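You operate a simulated robot arm through the tools that you are given. There is no shell and no other tool.

Carry out the task below with a simulated two-armed robot. There is one attempt and no reset: what you move stays moved.

JOB
Swap the holder's card core for the paper roll; screw the knob on.
Fine: screw the holder knob on tight; the core ends on the table; the full roll stays where it is.

It is judged by the outcome, as a careful person would: the job done as asked, and still so three seconds after it is handed in. It fails if anything else is knocked over, pushed out of place, dropped, spilled or broken.

ROBOT AND FRAMES
Two 7-joint arms with fingered hands on one trunk that stands fixed in place. Base frame: the origin is at the foot of the trunk, x ahead of it, y to its left, z up. Lengths are in mm, angles in rad, forces in N, time in s.
The left shoulder is at [34, 171, 1216], the right one opposite. With the tool pointing down near the work surface each hand reaches from about 100 to 720 mm from the base axis, measured 20 degrees to its own side. Payload 4 kg a hand.
The TCP of each hand is the grasp point between the finger pads, 26 mm short of the fingertips. In the tool frame z runs along the fingers and y along their closing line. The gripper opens to 132 mm; its body begins 73 mm behind the TCP. The gripper is a hand of 4 fingers: y runs from the thumb to the fingers, the wrist lies at [0, 0, -224] in the tool frame, and closing takes about 1.5 s.
Orientation is told as [roll, pitch, yaw] about the base's x, y, z axes, in that order, counted from this pose: with the fingers straight down and closing along the base's y, the tool's x points along the base's -x, its y along +y and its z along -z.

CONTROLS
- The arms move only by the tool servo_tool. It takes "left_deltas", "right_deltas" or both (then of equal length, played together; a hand with none holds still); each is text: rows parted by semicolons, each of 6 numbers parted by spaces: the shift along the base's x, y, z in mm, then the turn, a rotation vector about the base's x, y, z in rad. In form: tx ty tz ax ay az; .... A call has 1 to 20 rows; each row shifts and turns the commanded pose from where the row before left it. "left_gripper" and "right_gripper" are, for a hand that has rows, the finger opening in mm, from 0 to 132, set as the call begins (left out, the last holds). A row lasts 0.2 s, in which the tool goes at most 50 mm and 0.15 rad; a call with a longer step from one row to the next is refused whole, and so is a gripper value outside its range. Where a pose cannot be reached the arm comes as near as it can. A force on the tool above 40 N (or 10 N above the force at the start of the call, whichever is more), or a blocked arm, ends the call early, and 0.2 s more pass. The fingers move at their own pace (about 45 mm/s each) and stop on an object; they squeeze with about 30 N. The grip force told is the motor's: it shows also when the fingers shut on nothing. Time passes only in rows, and 0.2 s behind the last, so rows that do not move let the fingers close. It gives the time, the measured TCP pose, the force on the tool (base axes), the opening and the grip force at its end, in the units of the frame above (readings bear some noise), with the torque about the TCP (base axes, N m) and any sound that the robot's microphone picked up, and new pictures: "show" is both (left out), scene, wrist or none (wrist: the cameras of the hands that moved).
- Cameras (640 x 400 px; columns grow to the right, rows downward): "scene" is now at [102.7, 57.2, 1413.4]; the picture's right is [0.61, -0.79, -0.00], its down [-0.28, -0.22, -0.94] and it looks along [0.74, 0.58, -0.35] (base axes); focal length 214 px, centre (320, 200). "left" rides on the left gripper at [-68, 2, -97] in its tool frame; the picture's right is [-0.03, -1.00, 0.00], its down [0.82, -0.02, -0.58] and it looks along [0.58, -0.01, 0.82] (tool axes); focal length 270 px, centre (320, 200). "right" rides on the right gripper at [68, 2, -97] in its tool frame; the picture's right is [-0.03, 1.00, 0.00], its down [-0.82, -0.02, -0.58] and it looks along [-0.58, -0.01, 0.82] (tool axes); focal length 270 px, centre (320, 200). There is no depth. A picture from a camera that has moved, and an enlarged one, comes with that camera's place and axes in the base frame and with its lens.
- lift_body(by): moves the trunk up (or, below 0, down) by that many mm; the arms and the scene camera ride with it, the base frame stays. It gives what a move gives, with no picture.
- move_fingers(finger1, finger2, finger3, thumb_bend, hand): sets how far each is bent, from 0 (flat) to 100 (curled in); at 30 the hand is open as for a grip, at 70 the pads meet at the TCP. One left out holds its place. A second passes; each finger stops where it meets its share of the squeeze, and holds until it gets a number again. A gripper value or a shape takes the hand back. It gives what a move gives, with no picture; readings hold the bend of each and the force on the fingers (four entries, about 0 where the hand has none), thumb and palm.
- set_grasp(shape, hand): the hand has 4 fingers and takes this shape, open, in about a second: jaw (thumb against the fingers, like two jaws); tri (thumb and two fingers); tip (a fingertip pinch); poke (one finger out to press); point (the index stretched); flat (the hand flat); cup (the hand cupped); fist (a fist). The gripper value then closes the fingers along that shape, each until it touches; the sizes above hold for jaw. It gives what a move gives, with no picture.
- head_to(pan, tilt): turns the head with the scene camera to pan (to the left, within 1.501 rad either way) and tilt (down, from -0.506 to 1.204), counted from straight ahead of the robot (the tilt from the chest, where the trunk bows). It gives what a move gives, and a new picture of the scene camera.
- inspect(camera, box): a new picture of the part [left, top, right, bottom] of that camera's present view, enlarged. It takes no simulated time.
- hand_in(): hands the job in; it is judged then, once.

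Nothing tells you positions but the pictures and the camera data. Unless the task says otherwise, let go and move clear before handing in.

The tools are called after "Emit:" as a command line: name --argument value ..., lists and objects as JSON in quotes. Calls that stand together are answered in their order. servo_tool: Moves the arms, as the interface text tells. Its arguments: {"type":"object","properties":{"left_deltas":{"type":"string"},"left_gripper":{"type":"number"},"right_deltas":{"type":"string"},"right_gripper":{"type":"number"},"show":{"type":"string","enum":["both","scene","wrist","none"]}},"required":[]} The other tools are called the same way: lift_body (by) moves the trunk up or down; set_grasp (shape, hand) gives the hand a shape; move_fingers (finger1, finger2, finger3, thumb_bend, hand) moves the fingers one by one; head_to (pan, tilt) turns the head that bears the scene camera; inspect (camera, box) takes an enlarged picture of a part of a camera's view; hand_in () hands the job in.

At the start:

```text
clock: 0.0
left_position: [333.1, 428.5, 1392.0]
left_tcp_rot: [0.0, 0.0, 0.002]
left_force: [-0.2, -0.3, -0.2]
left_moment: [-0.02, 0.0, 0.01]
left_width: 131.9
left_gripper_force: 0.2
left_shape: jaw
left_bend: [30.0, 30.0, 30.0, 30.0]
left_finger forces: [0.0, 0.1, 0.0, 0.0, 0.1, 0.0]
right_position: [469.8, 34.5, 1408.7]
right_tcp_rot: [-0.001, -0.001, 0.0]
right_force: [-0.7, 0.7, 0.0]
right_moment: [0.0, -0.01, 0.01]
right_width: 132.1
right_gripper_force: 0.1
right_shape: jaw
right_bend: [30.0, 30.0, 30.0, 30.0]
right_finger forces: [0.0, 0.0, 0.0, 0.0, 0.0, 0.1]
trunk travel left (down, up): [-444.0, 311.0]
head pan, tilt (commanded): [0.661, 0.358]
```

scene: 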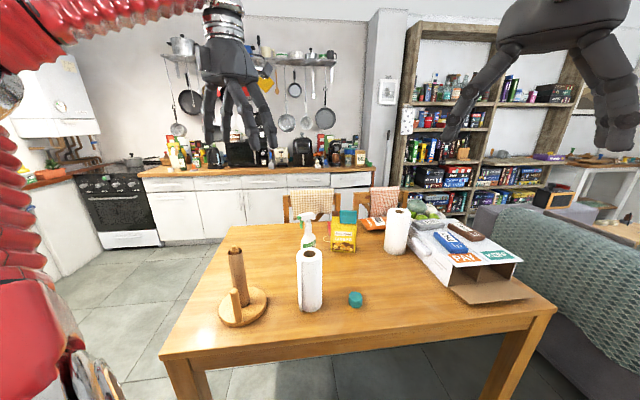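
right: 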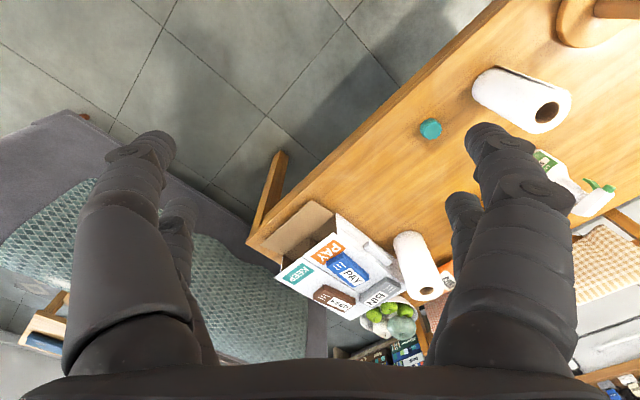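
left: 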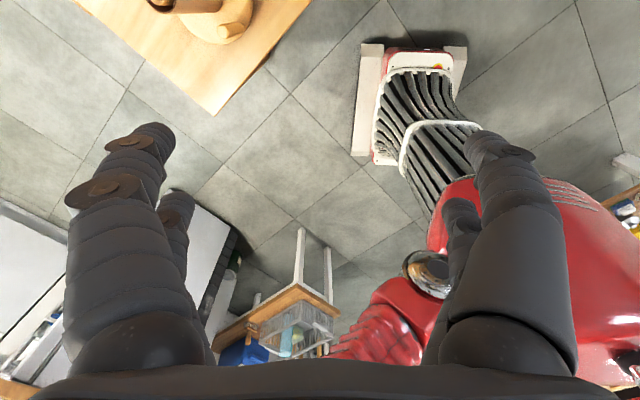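

I see a table with a wooden holder at left carrying a brown card core, a white roll near it, a teal knob-like cap, and a second white roll farther back. I'll look closer at these before moving anything.

Emit:
inspect --camera "scene" --box '[200, 230, 380, 340]'

Emit:
inspect --camera "scene" --box '[280, 180, 540, 310]'

Emit:
inspect --camera "right" --box '[380, 0, 640, 160]'

```text
3.56 times, centred on (290, 285) of scene
camera zoom: at [102.7, 57.2, 1413.4], right [0.61, -0.79, 0.0], down [-0.28, -0.22, -0.94], along [0.74, 0.58, -0.35], focal length 763 px, centre (427, -102)
```

zoom: 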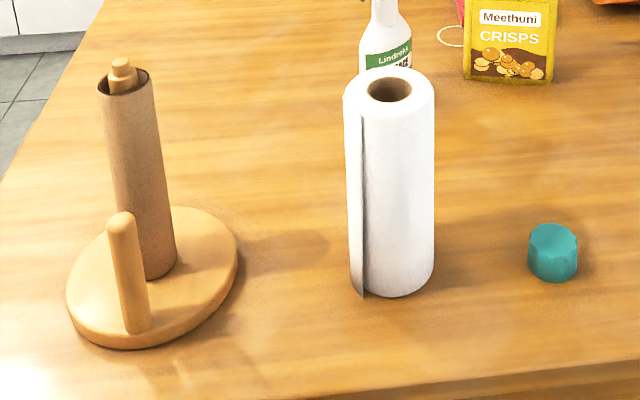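

```text
2.46 times, centred on (410, 245) of scene
camera zoom: at [102.7, 57.2, 1413.4], right [0.61, -0.79, 0.0], down [-0.28, -0.22, -0.94], along [0.74, 0.58, -0.35], focal length 528 px, centre (98, 89)
```

zoom: 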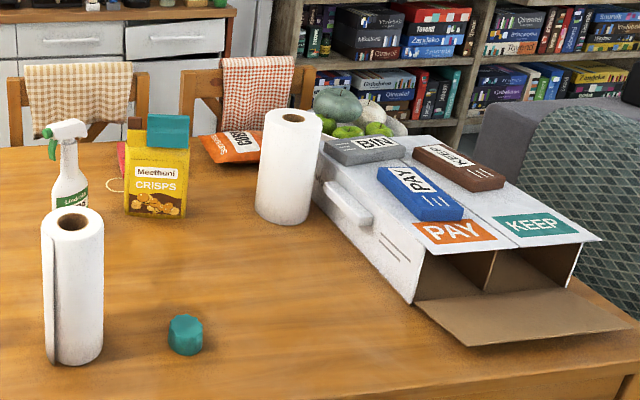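

```text
2.46 times, centred on (510, 80) of right
camera zoom: at [403.0, 35.3, 1505.9], right [0.03, 1.0, 0.0], down [0.82, -0.02, 0.58], along [0.58, -0.01, -0.82], focal length 665 px, centre (-148, 495)
```

zoom: 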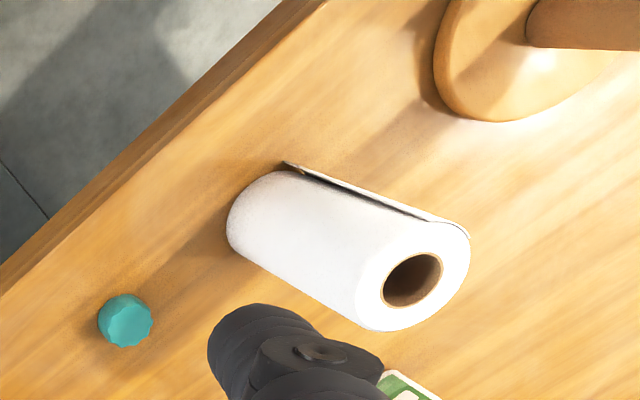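

The near roll (about 90 mm wide) is the started one. The larger one farther off, out of reach, looks like the full roll that must stay. I'll aim the head at the holder, near roll and knob to measure them.

Emit:
head_to --pan 0.85 --tilt 0.65

```text
clock: 0.8
left_position: [333.0, 427.6, 1392.3]
left_tcp_rot: [0.0, 0.0, 0.001]
left_force: [0.3, 0.9, -0.4]
left_moment: [-0.04, -0.01, 0.03]
left_width: 131.8
left_gripper_force: 0.1
left_shape: jaw
left_bend: [30.0, 30.0, 30.0, 30.0]
left_finger forces: [0.0, 0.0, 0.0, 0.0, 0.0, 0.0]
right_position: [470.4, 33.8, 1409.2]
right_tcp_rot: [0.001, -0.001, -0.001]
right_force: [-0.5, 1.2, 0.1]
right_moment: [0.0, 0.0, 0.01]
right_width: 131.8
right_gripper_force: 0.0
right_shape: jaw
right_bend: [30.0, 30.0, 30.0, 30.0]
right_finger forces: [0.0, 0.0, 0.0, 0.0, 0.0, 0.0]
trunk travel left (down, up): [-444.0, 311.0]
head pan, tilt (commanded): [0.85, 0.649]
camera scene: at [86.6, 65.2, 1387.1], right [0.75, -0.66, 0.0], down [-0.4, -0.45, -0.8], along [0.53, 0.6, -0.6], focal length 214 px, centre (320, 200)
```

scene: 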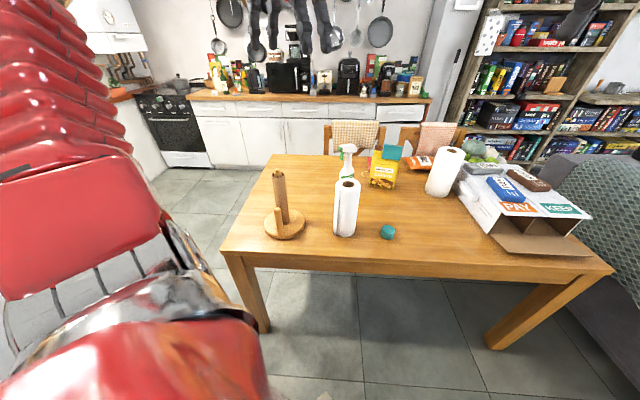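

Emit:
inspect --camera "scene" --box '[250, 160, 330, 250]'

Emit:
inspect --camera "scene" --box '[320, 140, 420, 250]'

```text
4.44 times, centred on (290, 205) of scene
camera zoom: at [86.6, 65.2, 1387.1], right [0.75, -0.66, 0.0], down [-0.4, -0.45, -0.8], along [0.53, 0.6, -0.6], focal length 953 px, centre (453, 178)
```

zoom: 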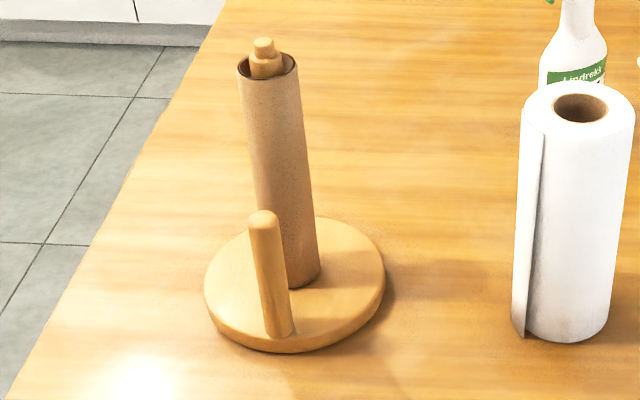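

```text
3.64 times, centred on (370, 195) of scene
camera zoom: at [86.6, 65.2, 1387.1], right [0.75, -0.66, 0.0], down [-0.4, -0.45, -0.8], along [0.53, 0.6, -0.6], focal length 780 px, centre (138, 218)
```

zoom: 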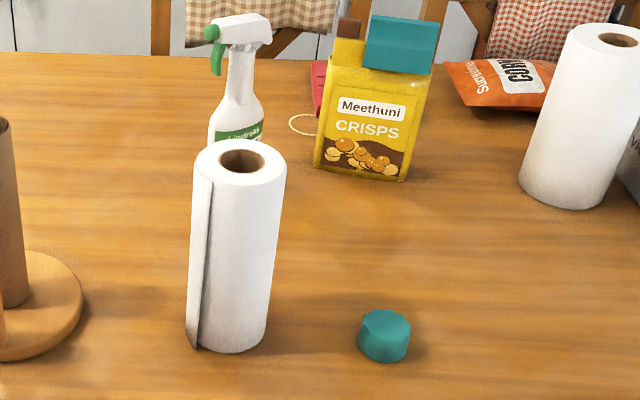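

The holder base, core, roll and knob are clear in view. I'll raise the trunk, which I need anyway for lifting over the post, and look again from higher to get depth.

Emit:
lift_body --by 260

Emit:
head_to --pan 0.85 --tilt 0.8

Emit:
inspect --camera "scene" --box '[240, 150, 420, 262]'

```text
clock: 3.5
left_position: [332.6, 427.8, 1652.2]
left_tcp_rot: [0.001, -0.001, 0.001]
left_force: [-0.1, 0.6, -0.4]
left_moment: [0.01, 0.01, 0.01]
left_width: 131.8
left_gripper_force: 0.0
left_shape: jaw
left_bend: [30.0, 30.0, 30.0, 30.0]
left_finger forces: [0.1, 0.0, 0.0, 0.1, 0.0, 0.0]
right_position: [471.1, 32.4, 1668.7]
right_tcp_rot: [-0.001, 0.002, 0.0]
right_force: [0.0, -0.9, 0.4]
right_moment: [0.01, 0.02, 0.02]
right_width: 131.8
right_gripper_force: 0.0
right_shape: jaw
right_bend: [30.0, 30.0, 30.0, 30.0]
right_finger forces: [0.0, 0.0, 0.0, 0.0, 0.1, 0.0]
trunk travel left (down, up): [-704.0, 51.0]
head pan, tilt (commanded): [0.85, 0.649]
```

```text
clock: 4.2
left_position: [333.0, 427.5, 1653.2]
left_tcp_rot: [0.0, 0.0, 0.001]
left_force: [1.1, 0.0, 0.3]
left_moment: [0.03, -0.02, 0.0]
left_width: 131.7
left_gripper_force: 0.1
left_shape: jaw
left_bend: [30.0, 30.0, 30.0, 30.0]
left_finger forces: [0.0, 0.0, 0.1, 0.0, 0.0, 0.0]
right_position: [470.1, 32.8, 1668.7]
right_tcp_rot: [0.0, -0.002, -0.001]
right_force: [-0.2, 0.1, 0.9]
right_moment: [-0.01, -0.02, -0.03]
right_width: 132.0
right_gripper_force: 0.1
right_shape: jaw
right_bend: [30.0, 30.0, 30.0, 30.0]
right_finger forces: [0.0, 0.0, 0.0, 0.0, 0.1, 0.0]
trunk travel left (down, up): [-704.0, 51.0]
head pan, tilt (commanded): [0.85, 0.799]
camera scene: at [64.6, 60.7, 1635.2], right [0.75, -0.66, 0.0], down [-0.47, -0.54, -0.7], along [0.46, 0.52, -0.72], focal length 214 px, centre (320, 200)
```

scene: 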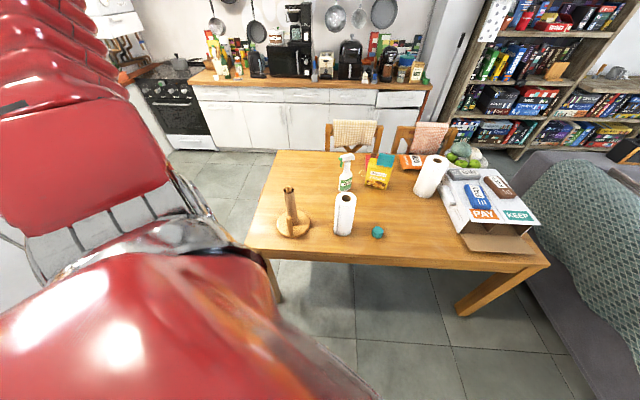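

```text
3.56 times, centred on (330, 206) of scene
camera zoom: at [64.6, 60.7, 1635.2], right [0.75, -0.66, 0.0], down [-0.47, -0.54, -0.7], along [0.46, 0.52, -0.72], focal length 763 px, centre (284, 179)
```

zoom: 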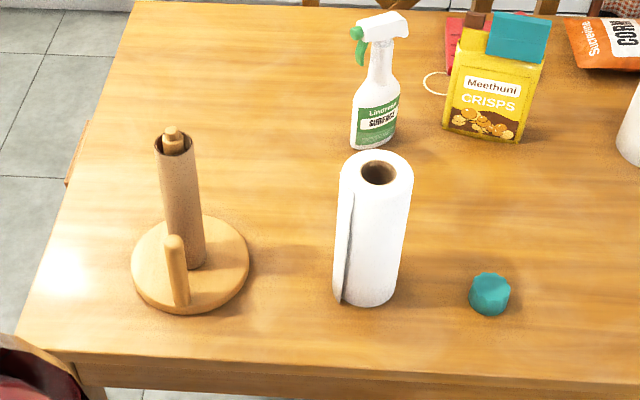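

From two heights I place the post top near (410, 659, 1018), the core top at z≈994, the near roll's top centre at about (590, 482, 967), the knob at about (699, 347, 766), and the table near z≈738. Next I'll bring the left hand over the post and refine with its wrist camera.

Emit:
servo_tool --left_deltas "15.6 46.4 0 0 0 0;15.6 46.4 0 0 0 0;15.6 46.4 0 0 0 0;15.6 46.4 0 0 0 0;15.6 46.4 0 0 0 0;0 0 -47 0 0 0;0 0 -47 0 0 0;0 0 -47 0 0 0;0 0 -47 0 0 0;0 0 -47 0 0 0;0 0 -47 0 0 0;0 0 -47 0 0 0;0 0 -47 0 0 0;0 0 -47 0 0 0;0 0 -40 0 0 0" --left_gripper 132

```text
clock: 7.4
left_position: [402.6, 636.4, 1189.9]
left_tcp_rot: [0.002, 0.003, 0.002]
left_force: [0.2, -0.2, -0.5]
left_moment: [-0.01, 0.02, 0.02]
left_width: 132.1
left_gripper_force: 0.1
left_shape: jaw
left_bend: [30.0, 30.0, 30.0, 30.0]
left_finger forces: [0.0, 0.0, 0.0, 0.1, 0.0, 0.0]
left hand out of reach, approached as far as the arm can: row 5
right_position: [471.6, 33.5, 1668.1]
right_tcp_rot: [0.001, -0.002, -0.001]
right_force: [-0.4, 0.5, 0.1]
right_moment: [0.0, 0.03, 0.03]
right_width: 131.8
right_gripper_force: 0.0
right_shape: jaw
right_bend: [30.0, 30.0, 30.0, 30.0]
right_finger forces: [0.1, 0.0, 0.1, 0.1, 0.0, 0.1]
trunk travel left (down, up): [-704.0, 51.0]
head pan, tilt (commanded): [0.85, 0.799]
camera scene: at [65.3, 60.9, 1635.2], right [0.75, -0.66, 0.0], down [-0.47, -0.54, -0.7], along [0.46, 0.52, -0.72], focal length 214 px, centre (320, 200)
camera left: at [470.8, 638.2, 1285.0], right [0.03, -1.0, 0.0], down [-0.82, -0.02, 0.58], along [-0.58, -0.02, -0.82], focal length 270 px, centre (320, 200)
```

scene: 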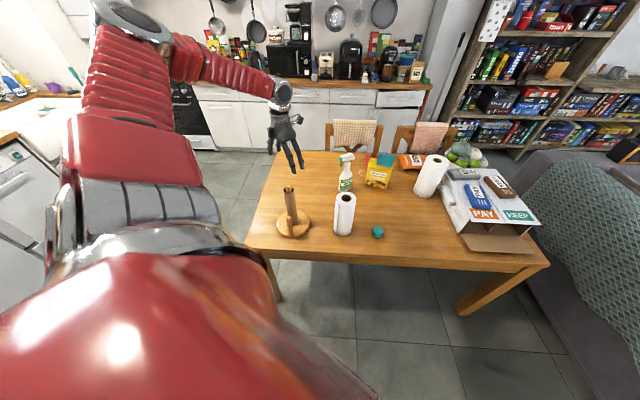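
left: 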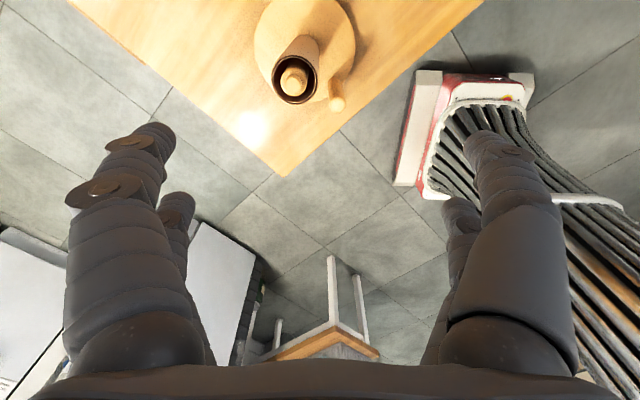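

The hand is near the post, a bit short, and the wrist camera sees the core and post at the top of its view. I'll zoom in to measure them.

Emit:
inspect --camera "left" --box '[230, 0, 390, 120]'

Emit:
inspect --camera "scene" --box '[240, 90, 360, 250]'

```text
3.33 times, centred on (310, 60) of left
camera zoom: at [470.8, 638.2, 1285.0], right [0.03, -1.0, 0.0], down [-0.82, -0.02, 0.58], along [-0.58, -0.02, -0.82], focal length 901 px, centre (353, 667)
```

zoom: 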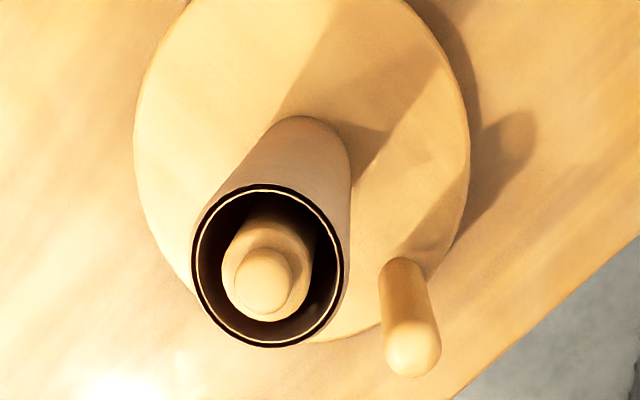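

```text
2.50 times, centred on (300, 170) of scene
camera zoom: at [65.3, 60.9, 1635.2], right [0.75, -0.66, 0.0], down [-0.47, -0.54, -0.7], along [0.46, 0.52, -0.72], focal length 536 px, centre (370, 275)
```

zoom: 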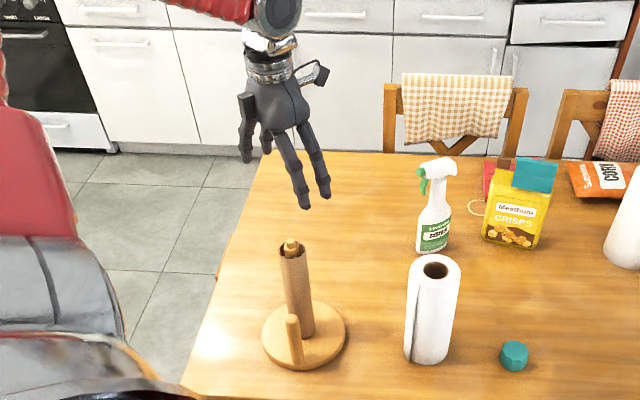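

Wrist view puts the post at about (414.5, 661.5), with the core 46 mm across and the side arm at (362, 610) topping out near z 900. I'll raise the hand, then lower the trunk so the arm reaches best at the core's height.

Emit:
servo_tool --left_deltas "0 0 45 0 0 0;0 0 45 0 0 0;0 0 45 0 0 0;0 0 45 0 0 0" --show "none"

Emit:
lift_body --by -240

Emit:
servo_tool --left_deltas "4 8 0 0 0 0;4 8 0 0 0 0;3.9 9.1 0 0 0 0"

```text
clock: 8.4
left_position: [401.4, 634.1, 1369.4]
left_tcp_rot: [0.001, 0.0, 0.002]
left_force: [0.1, 0.0, -0.9]
left_moment: [-0.02, -0.01, -0.01]
left_width: 131.9
left_gripper_force: 0.0
left_shape: jaw
left_bend: [30.0, 30.0, 30.0, 30.0]
left_finger forces: [0.0, 0.1, 0.0, 0.0, 0.1, 0.0]
right_position: [469.9, 32.4, 1669.9]
right_tcp_rot: [-0.002, -0.002, 0.0]
right_force: [-0.6, -0.4, -0.2]
right_moment: [0.02, 0.01, -0.03]
right_width: 131.7
right_gripper_force: 0.0
right_shape: jaw
right_bend: [30.0, 30.0, 30.0, 30.0]
right_finger forces: [0.0, 0.0, 0.0, 0.0, 0.0, 0.0]
trunk travel left (down, up): [-704.0, 51.0]
head pan, tilt (commanded): [0.85, 0.799]
```

```text
clock: 10.9
left_position: [403.1, 637.5, 1129.3]
left_tcp_rot: [-0.001, 0.0, 0.003]
left_force: [0.2, 0.8, -0.1]
left_moment: [0.0, -0.02, -0.01]
left_width: 131.5
left_gripper_force: 0.2
left_shape: jaw
left_bend: [30.0, 30.0, 30.0, 30.0]
left_finger forces: [0.1, 0.0, 0.0, 0.0, 0.0, 0.0]
right_position: [469.8, 33.8, 1428.8]
right_tcp_rot: [0.001, -0.004, 0.0]
right_force: [-0.2, 0.3, 1.0]
right_moment: [0.0, 0.0, 0.01]
right_width: 132.0
right_gripper_force: 0.1
right_shape: jaw
right_bend: [30.0, 30.0, 30.0, 30.0]
right_finger forces: [0.1, 0.0, 0.0, 0.2, 0.1, 0.1]
trunk travel left (down, up): [-464.0, 291.0]
head pan, tilt (commanded): [0.85, 0.799]
```

```text
clock: 11.7
left_position: [415.9, 660.8, 1127.5]
left_tcp_rot: [-0.001, 0.001, 0.001]
left_force: [0.0, 0.4, 0.6]
left_moment: [0.01, -0.02, -0.01]
left_width: 131.8
left_gripper_force: 0.0
left_shape: jaw
left_bend: [30.0, 30.0, 30.0, 30.0]
left_finger forces: [0.1, 0.0, 0.0, 0.1, 0.1, 0.0]
right_position: [471.2, 32.8, 1429.0]
right_tcp_rot: [0.001, 0.0, -0.001]
right_force: [-0.8, -0.7, -0.7]
right_moment: [0.0, -0.03, -0.04]
right_width: 131.9
right_gripper_force: 0.0
right_shape: jaw
right_bend: [30.0, 30.0, 30.0, 30.0]
right_finger forces: [0.0, 0.0, 0.1, 0.0, 0.0, 0.1]
trunk travel left (down, up): [-464.0, 291.0]
head pan, tilt (commanded): [0.85, 0.799]
camera scene: at [79.6, 60.8, 1394.6], right [0.75, -0.66, 0.0], down [-0.47, -0.54, -0.7], along [0.46, 0.52, -0.72], focal length 214 px, centre (320, 200)
camera left: at [483.9, 663.3, 1223.8], right [0.03, -1.0, 0.0], down [-0.82, -0.02, 0.58], along [-0.58, -0.02, -0.82], focal length 270 px, centre (320, 200)
```

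scene: 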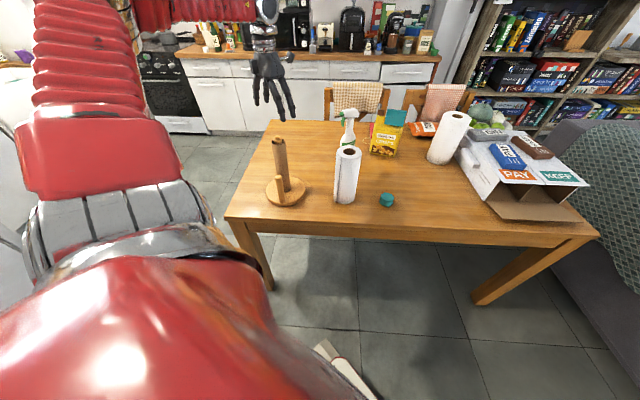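
left: 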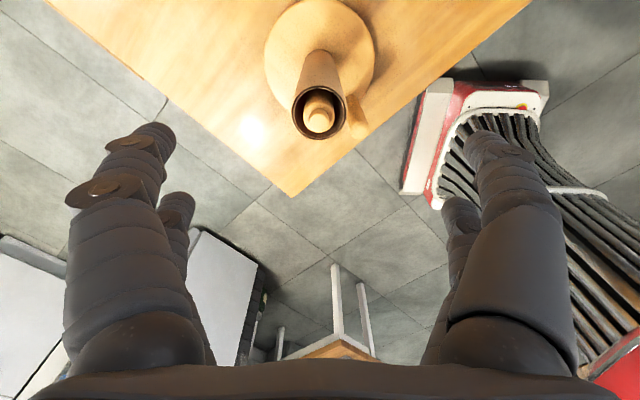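

The hand is centred over the post (wrist camera gives about 415, 662). I'll descend so the pads are around the top of the core and the palm stays clear of the post top.

Emit:
servo_tool --left_deltas "0 0.5 -40 0 0 0;0 0 -40 0 0 0;0 0 -40 0 0 0;0 0 -40 0 0 0;0 0 0 0 0 0"

```text
clock: 12.9
left_position: [414.2, 660.5, 967.8]
left_tcp_rot: [0.0, 0.0, 0.002]
left_force: [0.6, -0.1, 0.5]
left_moment: [-0.02, 0.0, -0.01]
left_width: 132.0
left_gripper_force: 0.1
left_shape: jaw
left_bend: [30.0, 30.0, 30.0, 30.0]
left_finger forces: [0.0, 0.1, 0.0, 0.1, 0.0, 0.0]
right_position: [471.0, 33.0, 1428.3]
right_tcp_rot: [0.002, 0.001, 0.0]
right_force: [0.2, 0.3, 0.9]
right_moment: [-0.01, 0.02, 0.01]
right_width: 131.8
right_gripper_force: 0.0
right_shape: jaw
right_bend: [30.0, 30.0, 30.0, 30.0]
right_finger forces: [0.0, 0.0, 0.0, 0.0, 0.0, 0.0]
trunk travel left (down, up): [-464.0, 291.0]
head pan, tilt (commanded): [0.85, 0.799]
camera scene: at [78.8, 60.5, 1394.7], right [0.75, -0.66, 0.0], down [-0.47, -0.54, -0.7], along [0.46, 0.52, -0.72], focal length 214 px, centre (320, 200)
camera left: at [482.5, 662.6, 1064.4], right [0.03, -1.0, 0.0], down [-0.82, -0.02, 0.58], along [-0.58, -0.02, -0.82], focal length 270 px, centre (320, 200)
```

scene: 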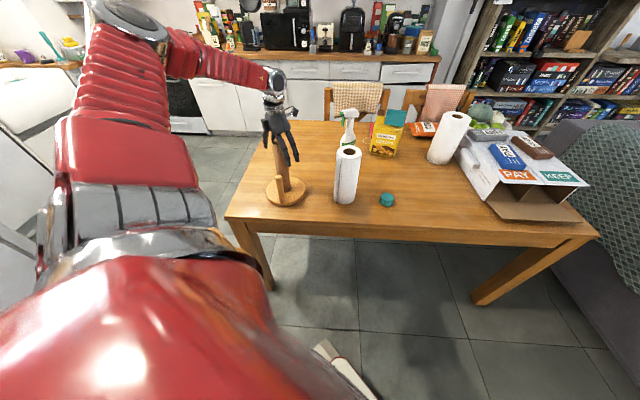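
left: 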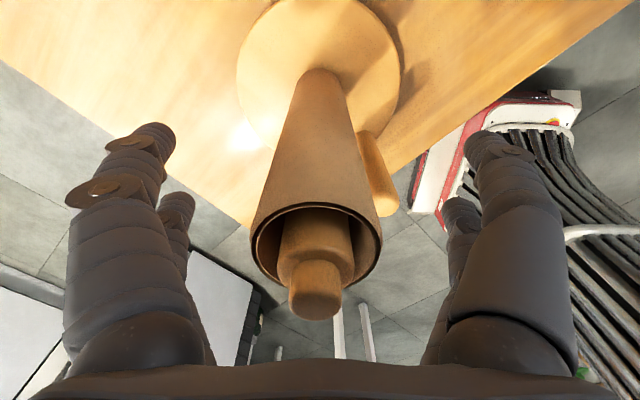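

The core sits centred between the fingers. I'll close on it now.

Emit:
servo_tool --left_deltas "0 0 0 0 0 0;0 0 0 0 0 0;0 0 0 0 0 0;0 0 0 0 0 0;0 0 0 0 0 0;0 0 0 0 0 0;0 0 0 0 0 0;0 0 0 0 0 0" --left_gripper 34

```text
clock: 14.7
left_position: [415.2, 661.6, 968.7]
left_tcp_rot: [-0.001, 0.0, 0.002]
left_force: [0.4, 0.3, 0.5]
left_moment: [0.02, 0.03, -0.02]
left_width: 34.9
left_gripper_force: 0.1
left_shape: jaw
left_bend: [73.0, 73.0, 73.0, 70.0]
left_finger forces: [0.0, 0.9, 0.5, 0.1, 0.0, 0.0]
right_position: [470.3, 33.2, 1428.1]
right_tcp_rot: [-0.001, -0.002, 0.001]
right_force: [0.1, 1.2, -0.9]
right_moment: [-0.04, -0.01, -0.02]
right_width: 131.8
right_gripper_force: 0.0
right_shape: jaw
right_bend: [30.0, 30.0, 30.0, 30.0]
right_finger forces: [0.0, 0.0, 0.0, 0.1, 0.1, 0.1]
trunk travel left (down, up): [-464.0, 291.0]
head pan, tilt (commanded): [0.85, 0.799]
camera scene: at [79.2, 60.7, 1394.6], right [0.75, -0.66, 0.0], down [-0.47, -0.54, -0.7], along [0.46, 0.52, -0.72], focal length 214 px, centre (320, 200)
camera left: at [482.8, 662.8, 1064.3], right [0.03, -1.0, 0.0], down [-0.82, -0.02, 0.58], along [-0.58, -0.02, -0.82], focal length 270 px, centre (320, 200)
```

scene: 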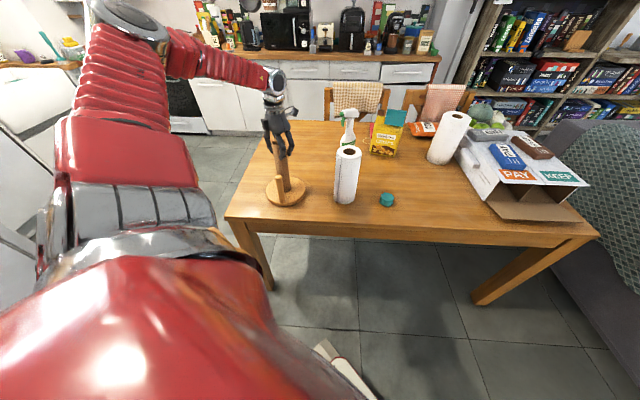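
left: 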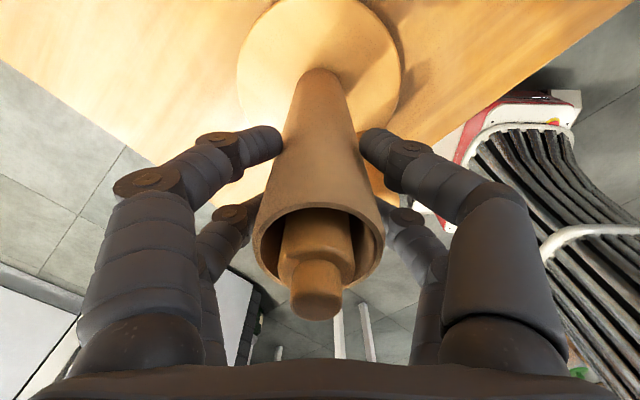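

The fingers just touch the core without squeezing, so I'll close further to get a real grip.

Emit:
servo_tool --left_deltas "0 0 0 0 0 0;0 0 0 0 0 0;0 0 0 0 0 0;0 0 0 0 0 0" --left_gripper 15 --show "wrist"

```text
clock: 15.7
left_position: [415.0, 661.0, 968.1]
left_tcp_rot: [-0.001, -0.001, 0.003]
left_force: [0.0, -0.8, -0.6]
left_moment: [0.0, 0.02, 0.0]
left_width: 24.2
left_gripper_force: 30.0
left_shape: jaw
left_bend: [73.0, 73.0, 73.0, 71.0]
left_finger forces: [25.7, 31.9, 31.3, 0.0, 23.8, 0.0]
right_position: [470.3, 33.1, 1429.3]
right_tcp_rot: [0.001, 0.0, 0.0]
right_force: [0.2, 0.4, 0.2]
right_moment: [-0.03, 0.02, -0.03]
right_width: 132.1
right_gripper_force: 0.1
right_shape: jaw
right_bend: [30.0, 30.0, 30.0, 30.0]
right_finger forces: [0.0, 0.0, 0.1, 0.0, 0.0, 0.0]
trunk travel left (down, up): [-464.0, 291.0]
head pan, tilt (commanded): [0.85, 0.799]
camera left: at [482.9, 662.7, 1064.3], right [0.03, -1.0, 0.0], down [-0.82, -0.02, 0.58], along [-0.58, -0.02, -0.82], focal length 270 px, centre (320, 200)
```

left: 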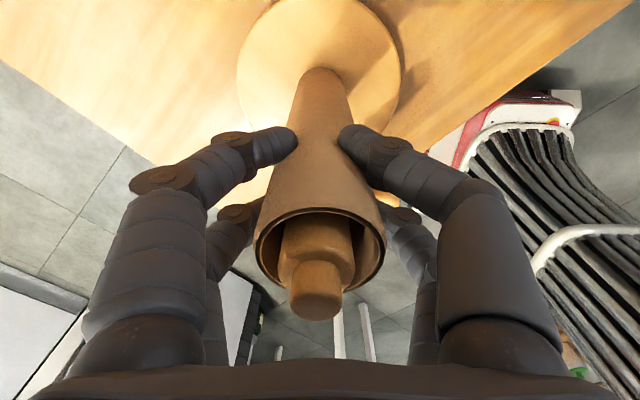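

A firm 30 N grip on the core. I'll lift a little to check that only the core rises.

Emit:
servo_tool --left_deltas "0 0 20 0 0 0;0 0 20 0 0 0;0 0 20 0 0 0"

```text
clock: 16.5
left_position: [414.5, 660.3, 1030.4]
left_tcp_rot: [0.0, -0.001, 0.003]
left_force: [0.6, -0.1, -0.1]
left_moment: [0.03, 0.02, 0.0]
left_width: 23.8
left_gripper_force: 29.7
left_shape: jaw
left_bend: [73.0, 73.0, 73.0, 71.0]
left_finger forces: [27.0, 32.6, 31.8, 0.0, 24.2, 0.0]
right_position: [470.4, 33.9, 1429.0]
right_tcp_rot: [0.0, -0.002, 0.0]
right_force: [-0.7, 0.0, 0.0]
right_moment: [0.03, -0.03, -0.02]
right_width: 132.0
right_gripper_force: 0.1
right_shape: jaw
right_bend: [30.0, 30.0, 30.0, 30.0]
right_finger forces: [0.1, 0.0, 0.0, 0.0, 0.1, 0.1]
trunk travel left (down, up): [-464.0, 291.0]
head pan, tilt (commanded): [0.85, 0.799]
camera scene: at [78.9, 60.2, 1394.7], right [0.75, -0.66, 0.0], down [-0.47, -0.54, -0.7], along [0.46, 0.52, -0.72], focal length 214 px, centre (320, 200)
camera left: at [481.9, 661.9, 1126.1], right [0.03, -1.0, 0.0], down [-0.82, -0.02, 0.58], along [-0.58, -0.02, -0.82], focal length 270 px, centre (320, 200)
```

scene: 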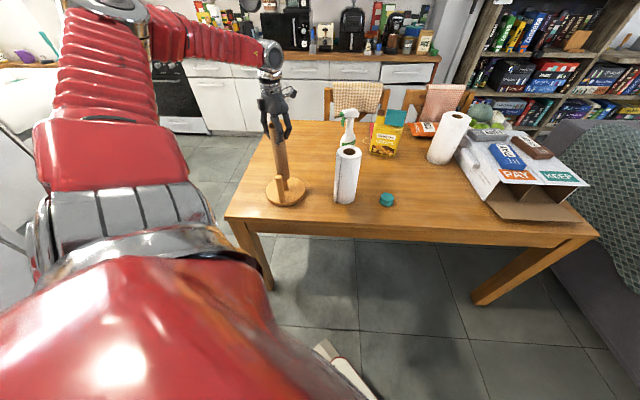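
left: 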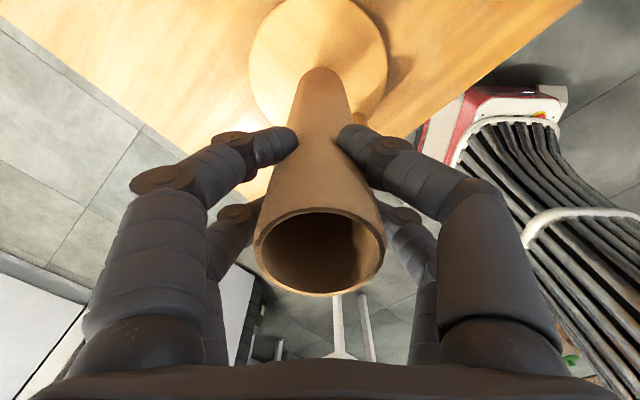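

Only the core comes up. I'll raise the trunk to pull it clear of the post.

Emit:
lift_body --by 235

Emit:
inspect --camera "scene" --box '[200, 60, 440, 280]'

```text
clock: 18.9
left_position: [414.9, 662.9, 1262.3]
left_tcp_rot: [-0.001, 0.001, 0.002]
left_force: [-0.3, -0.2, -0.8]
left_moment: [0.0, 0.03, -0.01]
left_width: 23.6
left_gripper_force: 30.1
left_shape: jaw
left_bend: [73.0, 73.0, 73.0, 71.0]
left_finger forces: [27.2, 32.7, 32.0, 0.0, 24.3, 0.0]
right_position: [470.4, 33.1, 1664.8]
right_tcp_rot: [0.0, -0.002, 0.0]
right_force: [0.2, -0.3, 0.5]
right_moment: [-0.01, -0.01, 0.01]
right_width: 131.9
right_gripper_force: 0.1
right_shape: jaw
right_bend: [30.0, 30.0, 30.0, 30.0]
right_finger forces: [0.0, 0.0, 0.0, 0.0, 0.0, 0.1]
trunk travel left (down, up): [-699.0, 56.0]
head pan, tilt (commanded): [0.85, 0.799]
```

```text
1.82 times, centred on (320, 170) of scene
camera zoom: at [64.8, 60.8, 1630.1], right [0.75, -0.66, 0.0], down [-0.47, -0.54, -0.7], along [0.46, 0.52, -0.72], focal length 390 px, centre (320, 254)
```

zoom: 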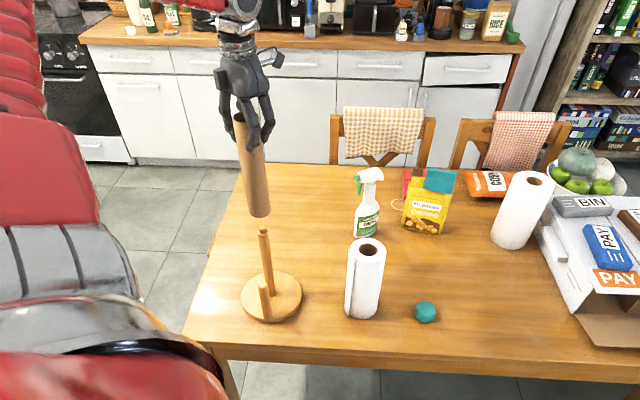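

The core is clear above the post. I'll carry it left of the holder to the open table near (268, 702), then lower it partway and look.

Emit:
servo_tool --left_deltas "-36.75 9.75 0 0 0 0;-36.75 9.75 0 0 0 0;-36.75 9.75 0 0 0 0;-36.75 9.75 0 0 0 0;0 0 -40 0 0 0;0 0 -40 0 0 0;0 0 -40 0 0 0;0 0 -40 0 0 0;0 0 -40 0 0 0;0 0 -40 0 0 0;0 0 -40 0 0 0;0 0 0 0 0 0"

Emit:
inspect --camera "scene" --box '[200, 120, 360, 280]'

```text
clock: 21.5
left_position: [267.7, 699.6, 984.5]
left_tcp_rot: [0.0, -0.001, 0.0]
left_force: [0.3, 0.2, 0.5]
left_moment: [-0.01, -0.03, 0.0]
left_width: 23.2
left_gripper_force: 29.7
left_shape: jaw
left_bend: [73.0, 73.0, 73.0, 71.0]
left_finger forces: [30.7, 34.5, 32.7, 0.0, 24.4, 0.1]
right_position: [469.4, 31.8, 1665.2]
right_tcp_rot: [-0.001, -0.001, -0.001]
right_force: [-0.5, 0.0, -0.3]
right_moment: [-0.02, -0.02, 0.02]
right_width: 131.7
right_gripper_force: 0.0
right_shape: jaw
right_bend: [30.0, 30.0, 30.0, 30.0]
right_finger forces: [0.0, 0.1, 0.1, 0.0, 0.1, 0.0]
trunk travel left (down, up): [-699.0, 56.0]
head pan, tilt (commanded): [0.85, 0.799]
camera scene: at [64.0, 60.1, 1630.3], right [0.75, -0.66, 0.0], down [-0.47, -0.54, -0.7], along [0.46, 0.52, -0.72], focal length 214 px, centre (320, 200)
camera left: at [335.6, 702.1, 1080.6], right [0.03, -1.0, 0.0], down [-0.82, -0.02, 0.58], along [-0.58, -0.02, -0.82], focal length 270 px, centre (320, 200)
```

scene: 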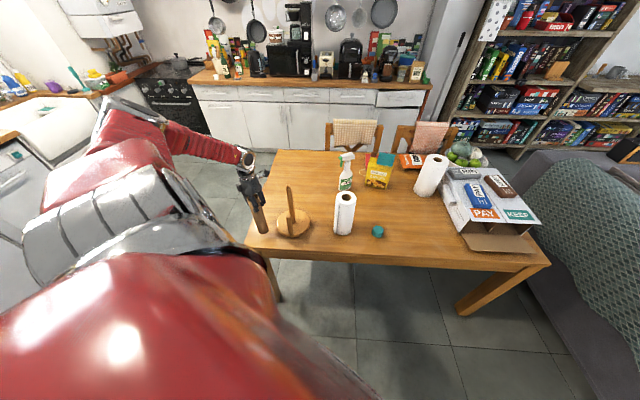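
left: 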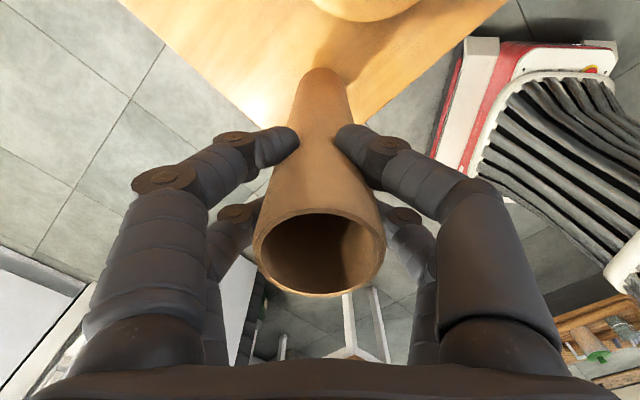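

```text
2.50 times, centred on (280, 200) of scene
camera zoom: at [64.0, 60.1, 1630.3], right [0.75, -0.66, 0.0], down [-0.47, -0.54, -0.7], along [0.46, 0.52, -0.72], focal length 536 px, centre (420, 200)
```

zoom: 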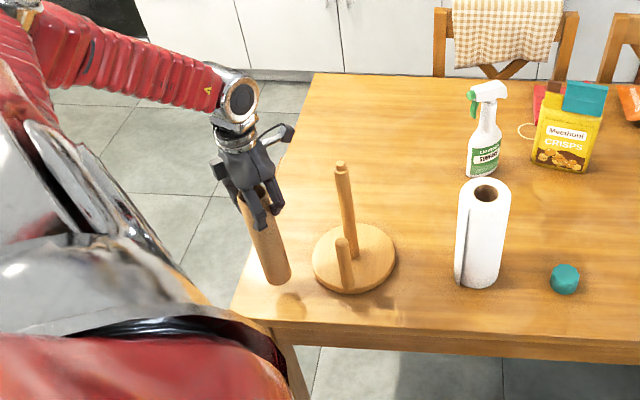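

The core hangs over clear table, about 70 mm from the left edge. I'll lower it gently until it touches.

Emit:
servo_tool --left_deltas "0 0 -7 0 0 0;0 0 -7 0 0 0;0 0 -4 0 0 0;0 0 -2 0 0 0" --show "none"

Emit:
servo_tool --left_deltas "0 0 -2 0 0 0;0 0 -2 0 0 0" --show "none"

Emit:
servo_tool --left_deltas "0 0 -2 0 0 0;0 0 -2 0 0 0" --show "scene"

```text
clock: 22.5
left_position: [268.2, 701.5, 964.1]
left_tcp_rot: [0.0, 0.0, 0.002]
left_force: [0.2, 0.1, -0.2]
left_moment: [0.01, -0.01, 0.01]
left_width: 23.4
left_gripper_force: 29.9
left_shape: jaw
left_bend: [73.0, 73.0, 73.0, 71.0]
left_finger forces: [30.8, 34.7, 32.7, 0.0, 24.6, 0.0]
right_position: [470.5, 34.9, 1664.1]
right_tcp_rot: [-0.001, -0.002, 0.0]
right_force: [-0.4, 0.4, -0.5]
right_moment: [0.01, 0.03, 0.02]
right_width: 131.9
right_gripper_force: 0.1
right_shape: jaw
right_bend: [30.0, 30.0, 30.0, 30.0]
right_finger forces: [0.0, 0.0, 0.0, 0.1, 0.0, 0.0]
trunk travel left (down, up): [-699.0, 56.0]
head pan, tilt (commanded): [0.85, 0.799]
```

```text
clock: 23.1
left_position: [267.1, 700.5, 961.7]
left_tcp_rot: [0.0, 0.001, 0.003]
left_force: [-0.7, 0.0, 0.0]
left_moment: [0.0, -0.01, -0.03]
left_width: 23.2
left_gripper_force: 29.9
left_shape: jaw
left_bend: [73.0, 73.0, 73.0, 71.0]
left_finger forces: [30.9, 34.7, 32.9, 0.1, 24.5, 0.0]
right_position: [468.1, 33.5, 1663.8]
right_tcp_rot: [0.001, -0.001, 0.0]
right_force: [0.0, -0.4, -0.3]
right_moment: [-0.02, -0.01, 0.01]
right_width: 132.1
right_gripper_force: 0.0
right_shape: jaw
right_bend: [30.0, 30.0, 30.0, 30.0]
right_finger forces: [0.0, 0.0, 0.0, 0.0, 0.0, 0.1]
trunk travel left (down, up): [-699.0, 56.0]
head pan, tilt (commanded): [0.85, 0.799]
```

```text
clock: 23.7
left_position: [266.5, 701.4, 955.3]
left_tcp_rot: [0.0, 0.0, 0.003]
left_force: [0.1, -0.1, -0.7]
left_moment: [-0.01, 0.0, -0.01]
left_width: 23.1
left_gripper_force: 30.6
left_shape: jaw
left_bend: [73.0, 73.0, 73.0, 71.0]
left_finger forces: [30.8, 34.7, 32.7, 0.1, 24.4, 0.0]
right_position: [470.1, 34.0, 1663.0]
right_tcp_rot: [0.001, -0.001, 0.002]
right_force: [-0.6, 0.6, -0.2]
right_moment: [-0.01, 0.01, 0.04]
right_width: 131.7
right_gripper_force: 0.1
right_shape: jaw
right_bend: [30.0, 30.0, 30.0, 30.0]
right_finger forces: [0.1, 0.0, 0.0, 0.0, 0.1, 0.1]
trunk travel left (down, up): [-699.0, 56.0]
head pan, tilt (commanded): [0.85, 0.799]
camera scene: at [64.5, 60.7, 1630.2], right [0.75, -0.66, 0.0], down [-0.47, -0.54, -0.7], along [0.46, 0.52, -0.72], focal length 214 px, centre (320, 200)
```

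scene: 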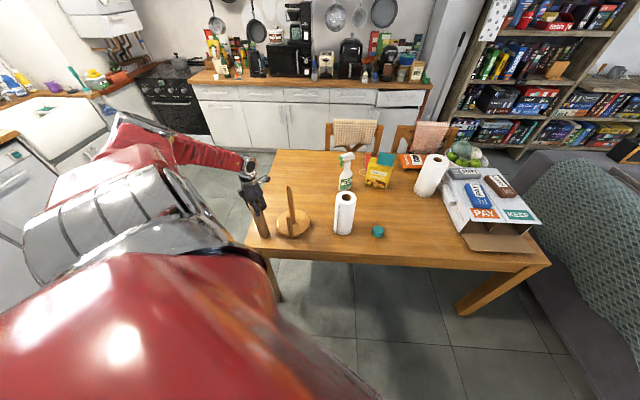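

No contact force yet; I estimate a few millimetres remain, so I'll keep lowering in small steps.

Emit:
servo_tool --left_deltas "0 0 -2 0 0 0;0 0 -1.5 0 0 0" --show "none"

Emit:
servo_tool --left_deltas "0 0 -1.5 0 0 0;0 0 -1.5 0 0 0" --show "wrist"

```text
clock: 24.3
left_position: [266.9, 702.0, 952.2]
left_tcp_rot: [0.0, 0.0, 0.002]
left_force: [0.4, -0.8, -1.1]
left_moment: [0.04, -0.02, 0.04]
left_width: 23.6
left_gripper_force: 29.4
left_shape: jaw
left_bend: [73.0, 73.0, 73.0, 71.0]
left_finger forces: [30.8, 34.7, 32.8, 0.1, 24.5, 0.1]
right_position: [470.7, 33.1, 1664.2]
right_tcp_rot: [0.001, -0.001, -0.001]
right_force: [0.1, 0.6, -0.6]
right_moment: [0.01, 0.02, 0.0]
right_width: 131.9
right_gripper_force: 0.1
right_shape: jaw
right_bend: [30.0, 30.0, 30.0, 30.0]
right_finger forces: [0.0, 0.0, 0.0, 0.0, 0.0, 0.0]
trunk travel left (down, up): [-699.0, 56.0]
head pan, tilt (commanded): [0.85, 0.799]
```

```text
clock: 24.9
left_position: [268.4, 701.9, 948.4]
left_tcp_rot: [0.0, 0.001, 0.001]
left_force: [-0.4, 0.0, -0.5]
left_moment: [-0.01, 0.01, -0.03]
left_width: 23.2
left_gripper_force: 29.7
left_shape: jaw
left_bend: [73.0, 73.0, 73.0, 71.0]
left_finger forces: [31.1, 34.7, 32.8, 0.0, 24.6, 0.0]
right_position: [470.8, 33.2, 1663.4]
right_tcp_rot: [0.0, -0.003, -0.001]
right_force: [0.0, -0.2, -0.1]
right_moment: [0.02, -0.01, -0.01]
right_width: 131.8
right_gripper_force: 0.2
right_shape: jaw
right_bend: [30.0, 30.0, 30.0, 30.0]
right_finger forces: [0.0, 0.0, 0.0, 0.0, 0.0, 0.0]
trunk travel left (down, up): [-699.0, 56.0]
head pan, tilt (commanded): [0.85, 0.799]
camera left: at [335.2, 703.0, 1045.1], right [0.03, -1.0, 0.0], down [-0.82, -0.02, 0.58], along [-0.58, -0.02, -0.82], focal length 270 px, centre (320, 200)
```

left: 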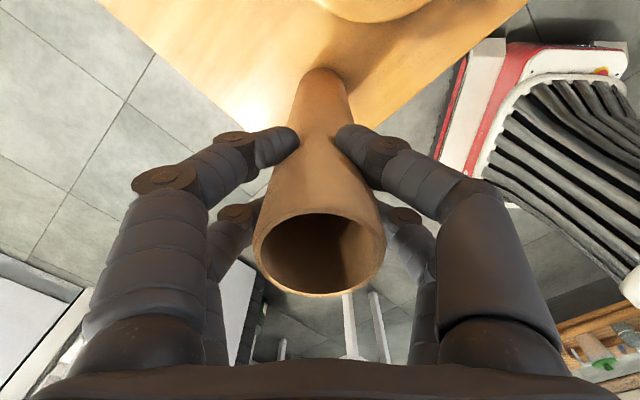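

Still no contact reading. I'll zoom the scene view on the bottom of the core to judge the gap.

Emit:
inspect --camera "scene" --box '[230, 170, 320, 260]'

Emit:
inspect --camera "left" --box '[250, 30, 390, 130]'

```text
4.44 times, centred on (275, 215) of scene
camera zoom: at [64.5, 60.7, 1630.2], right [0.75, -0.66, 0.0], down [-0.47, -0.54, -0.7], along [0.46, 0.52, -0.72], focal length 953 px, centre (520, 133)
```

zoom: 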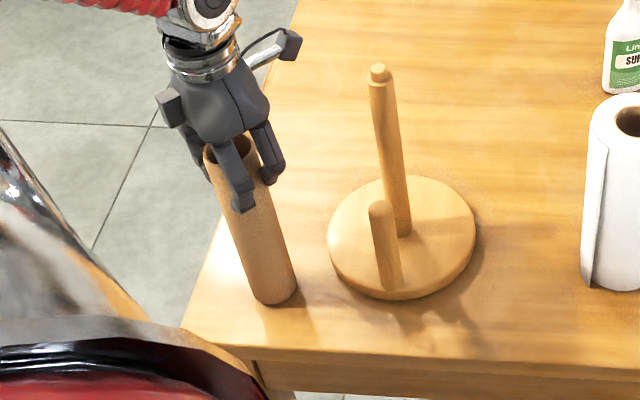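

```text
4.00 times, centred on (320, 80) of left
camera zoom: at [335.2, 703.0, 1045.1], right [0.03, -1.0, 0.0], down [-0.82, -0.02, 0.58], along [-0.58, -0.02, -0.82], focal length 1081 px, centre (320, 680)
```

zoom: 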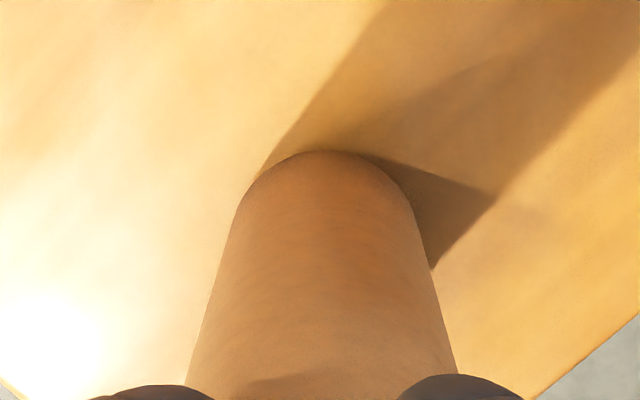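

The shadow meets the core's base closely, so contact must be near. I'll continue down in small steps, watching the force.

Emit:
servo_tool --left_deltas "0 0 -1.5 0 0 0;0 0 -1.5 0 0 0" --show "none"

Emit:
servo_tool --left_deltas "0 0 -1.5 0 0 0;0 0 -1.5 0 0 0" --show "none"

```text
clock: 25.5
left_position: [268.1, 701.2, 946.1]
left_tcp_rot: [-0.001, -0.002, 0.002]
left_force: [0.1, 0.8, -0.2]
left_moment: [-0.03, -0.04, -0.03]
left_width: 23.0
left_gripper_force: 29.3
left_shape: jaw
left_bend: [73.0, 73.0, 73.0, 71.0]
left_finger forces: [31.0, 34.8, 32.8, 0.1, 24.6, 0.1]
right_position: [470.1, 33.4, 1664.0]
right_tcp_rot: [0.0, -0.002, -0.001]
right_force: [-1.1, -0.7, -0.3]
right_moment: [0.01, -0.03, -0.02]
right_width: 131.8
right_gripper_force: 0.0
right_shape: jaw
right_bend: [30.0, 30.0, 30.0, 30.0]
right_finger forces: [0.0, 0.0, 0.0, 0.1, 0.1, 0.0]
trunk travel left (down, up): [-699.0, 56.0]
head pan, tilt (commanded): [0.85, 0.799]
```

```text
clock: 26.1
left_position: [267.7, 699.3, 945.3]
left_tcp_rot: [0.001, -0.002, 0.002]
left_force: [0.7, 0.0, 7.2]
left_moment: [0.05, 0.03, 0.0]
left_width: 22.8
left_gripper_force: 30.1
left_shape: jaw
left_bend: [73.0, 73.0, 73.0, 71.0]
left_finger forces: [30.8, 34.6, 33.2, 0.1, 25.0, 0.0]
right_position: [469.1, 32.2, 1664.5]
right_tcp_rot: [0.002, -0.002, -0.001]
right_force: [0.4, 0.3, -0.7]
right_moment: [0.01, 0.03, 0.02]
right_width: 131.8
right_gripper_force: 0.0
right_shape: jaw
right_bend: [30.0, 30.0, 30.0, 30.0]
right_finger forces: [0.0, 0.0, 0.1, 0.1, 0.0, 0.0]
trunk travel left (down, up): [-699.0, 56.0]
head pan, tilt (commanded): [0.85, 0.799]
```

Contact with the table (about 7 N). I'll open the hand to release the core.

Emit:
servo_tool --left_deltas "0 0 0.5 0 0 0;0 0 0 0 0 0;0 0 0 0 0 0;0 0 0 0 0 0;0 0 0 0 0 0;0 0 0 0 0 0;0 0 0 0 0 0" --left_gripper 100

```text
clock: 27.7
left_position: [268.6, 701.9, 944.8]
left_tcp_rot: [0.002, -0.002, 0.002]
left_force: [-0.1, -0.2, -0.4]
left_moment: [0.0, 0.04, 0.02]
left_width: 99.8
left_gripper_force: 0.0
left_shape: jaw
left_bend: [63.0, 63.0, 63.0, 50.0]
left_finger forces: [0.0, 0.2, 0.0, 0.1, 0.0, 0.1]
right_position: [470.2, 33.7, 1663.7]
right_tcp_rot: [-0.002, -0.002, -0.002]
right_force: [-0.3, -0.1, 0.1]
right_moment: [-0.03, -0.02, 0.0]
right_width: 131.8
right_gripper_force: 0.1
right_shape: jaw
right_bend: [30.0, 30.0, 30.0, 30.0]
right_finger forces: [0.1, 0.1, 0.0, 0.0, 0.0, 0.0]
trunk travel left (down, up): [-699.0, 56.0]
head pan, tilt (commanded): [0.85, 0.799]
camera scene: at [64.6, 60.7, 1630.2], right [0.75, -0.66, 0.0], down [-0.47, -0.54, -0.7], along [0.46, 0.52, -0.72], focal length 214 px, centre (320, 200)
camera left: at [336.2, 702.9, 1040.2], right [0.03, -1.0, 0.0], down [-0.82, -0.02, 0.58], along [-0.58, -0.02, -0.82], focal length 270 px, centre (320, 200)
```

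scene: 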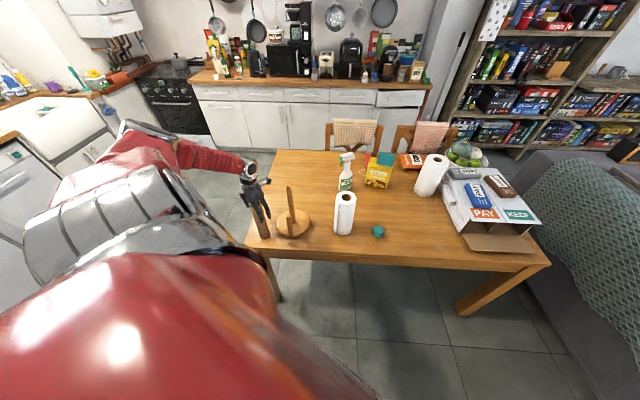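
left: 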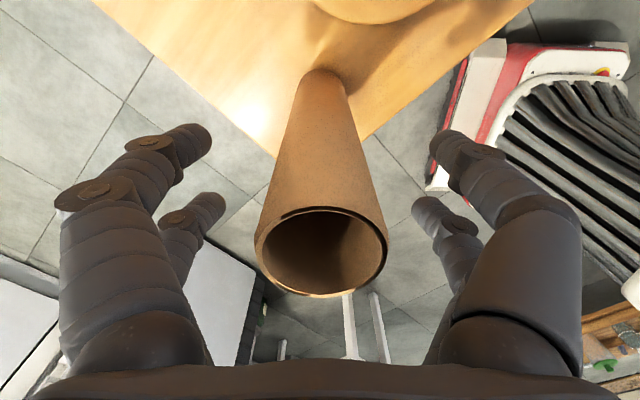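

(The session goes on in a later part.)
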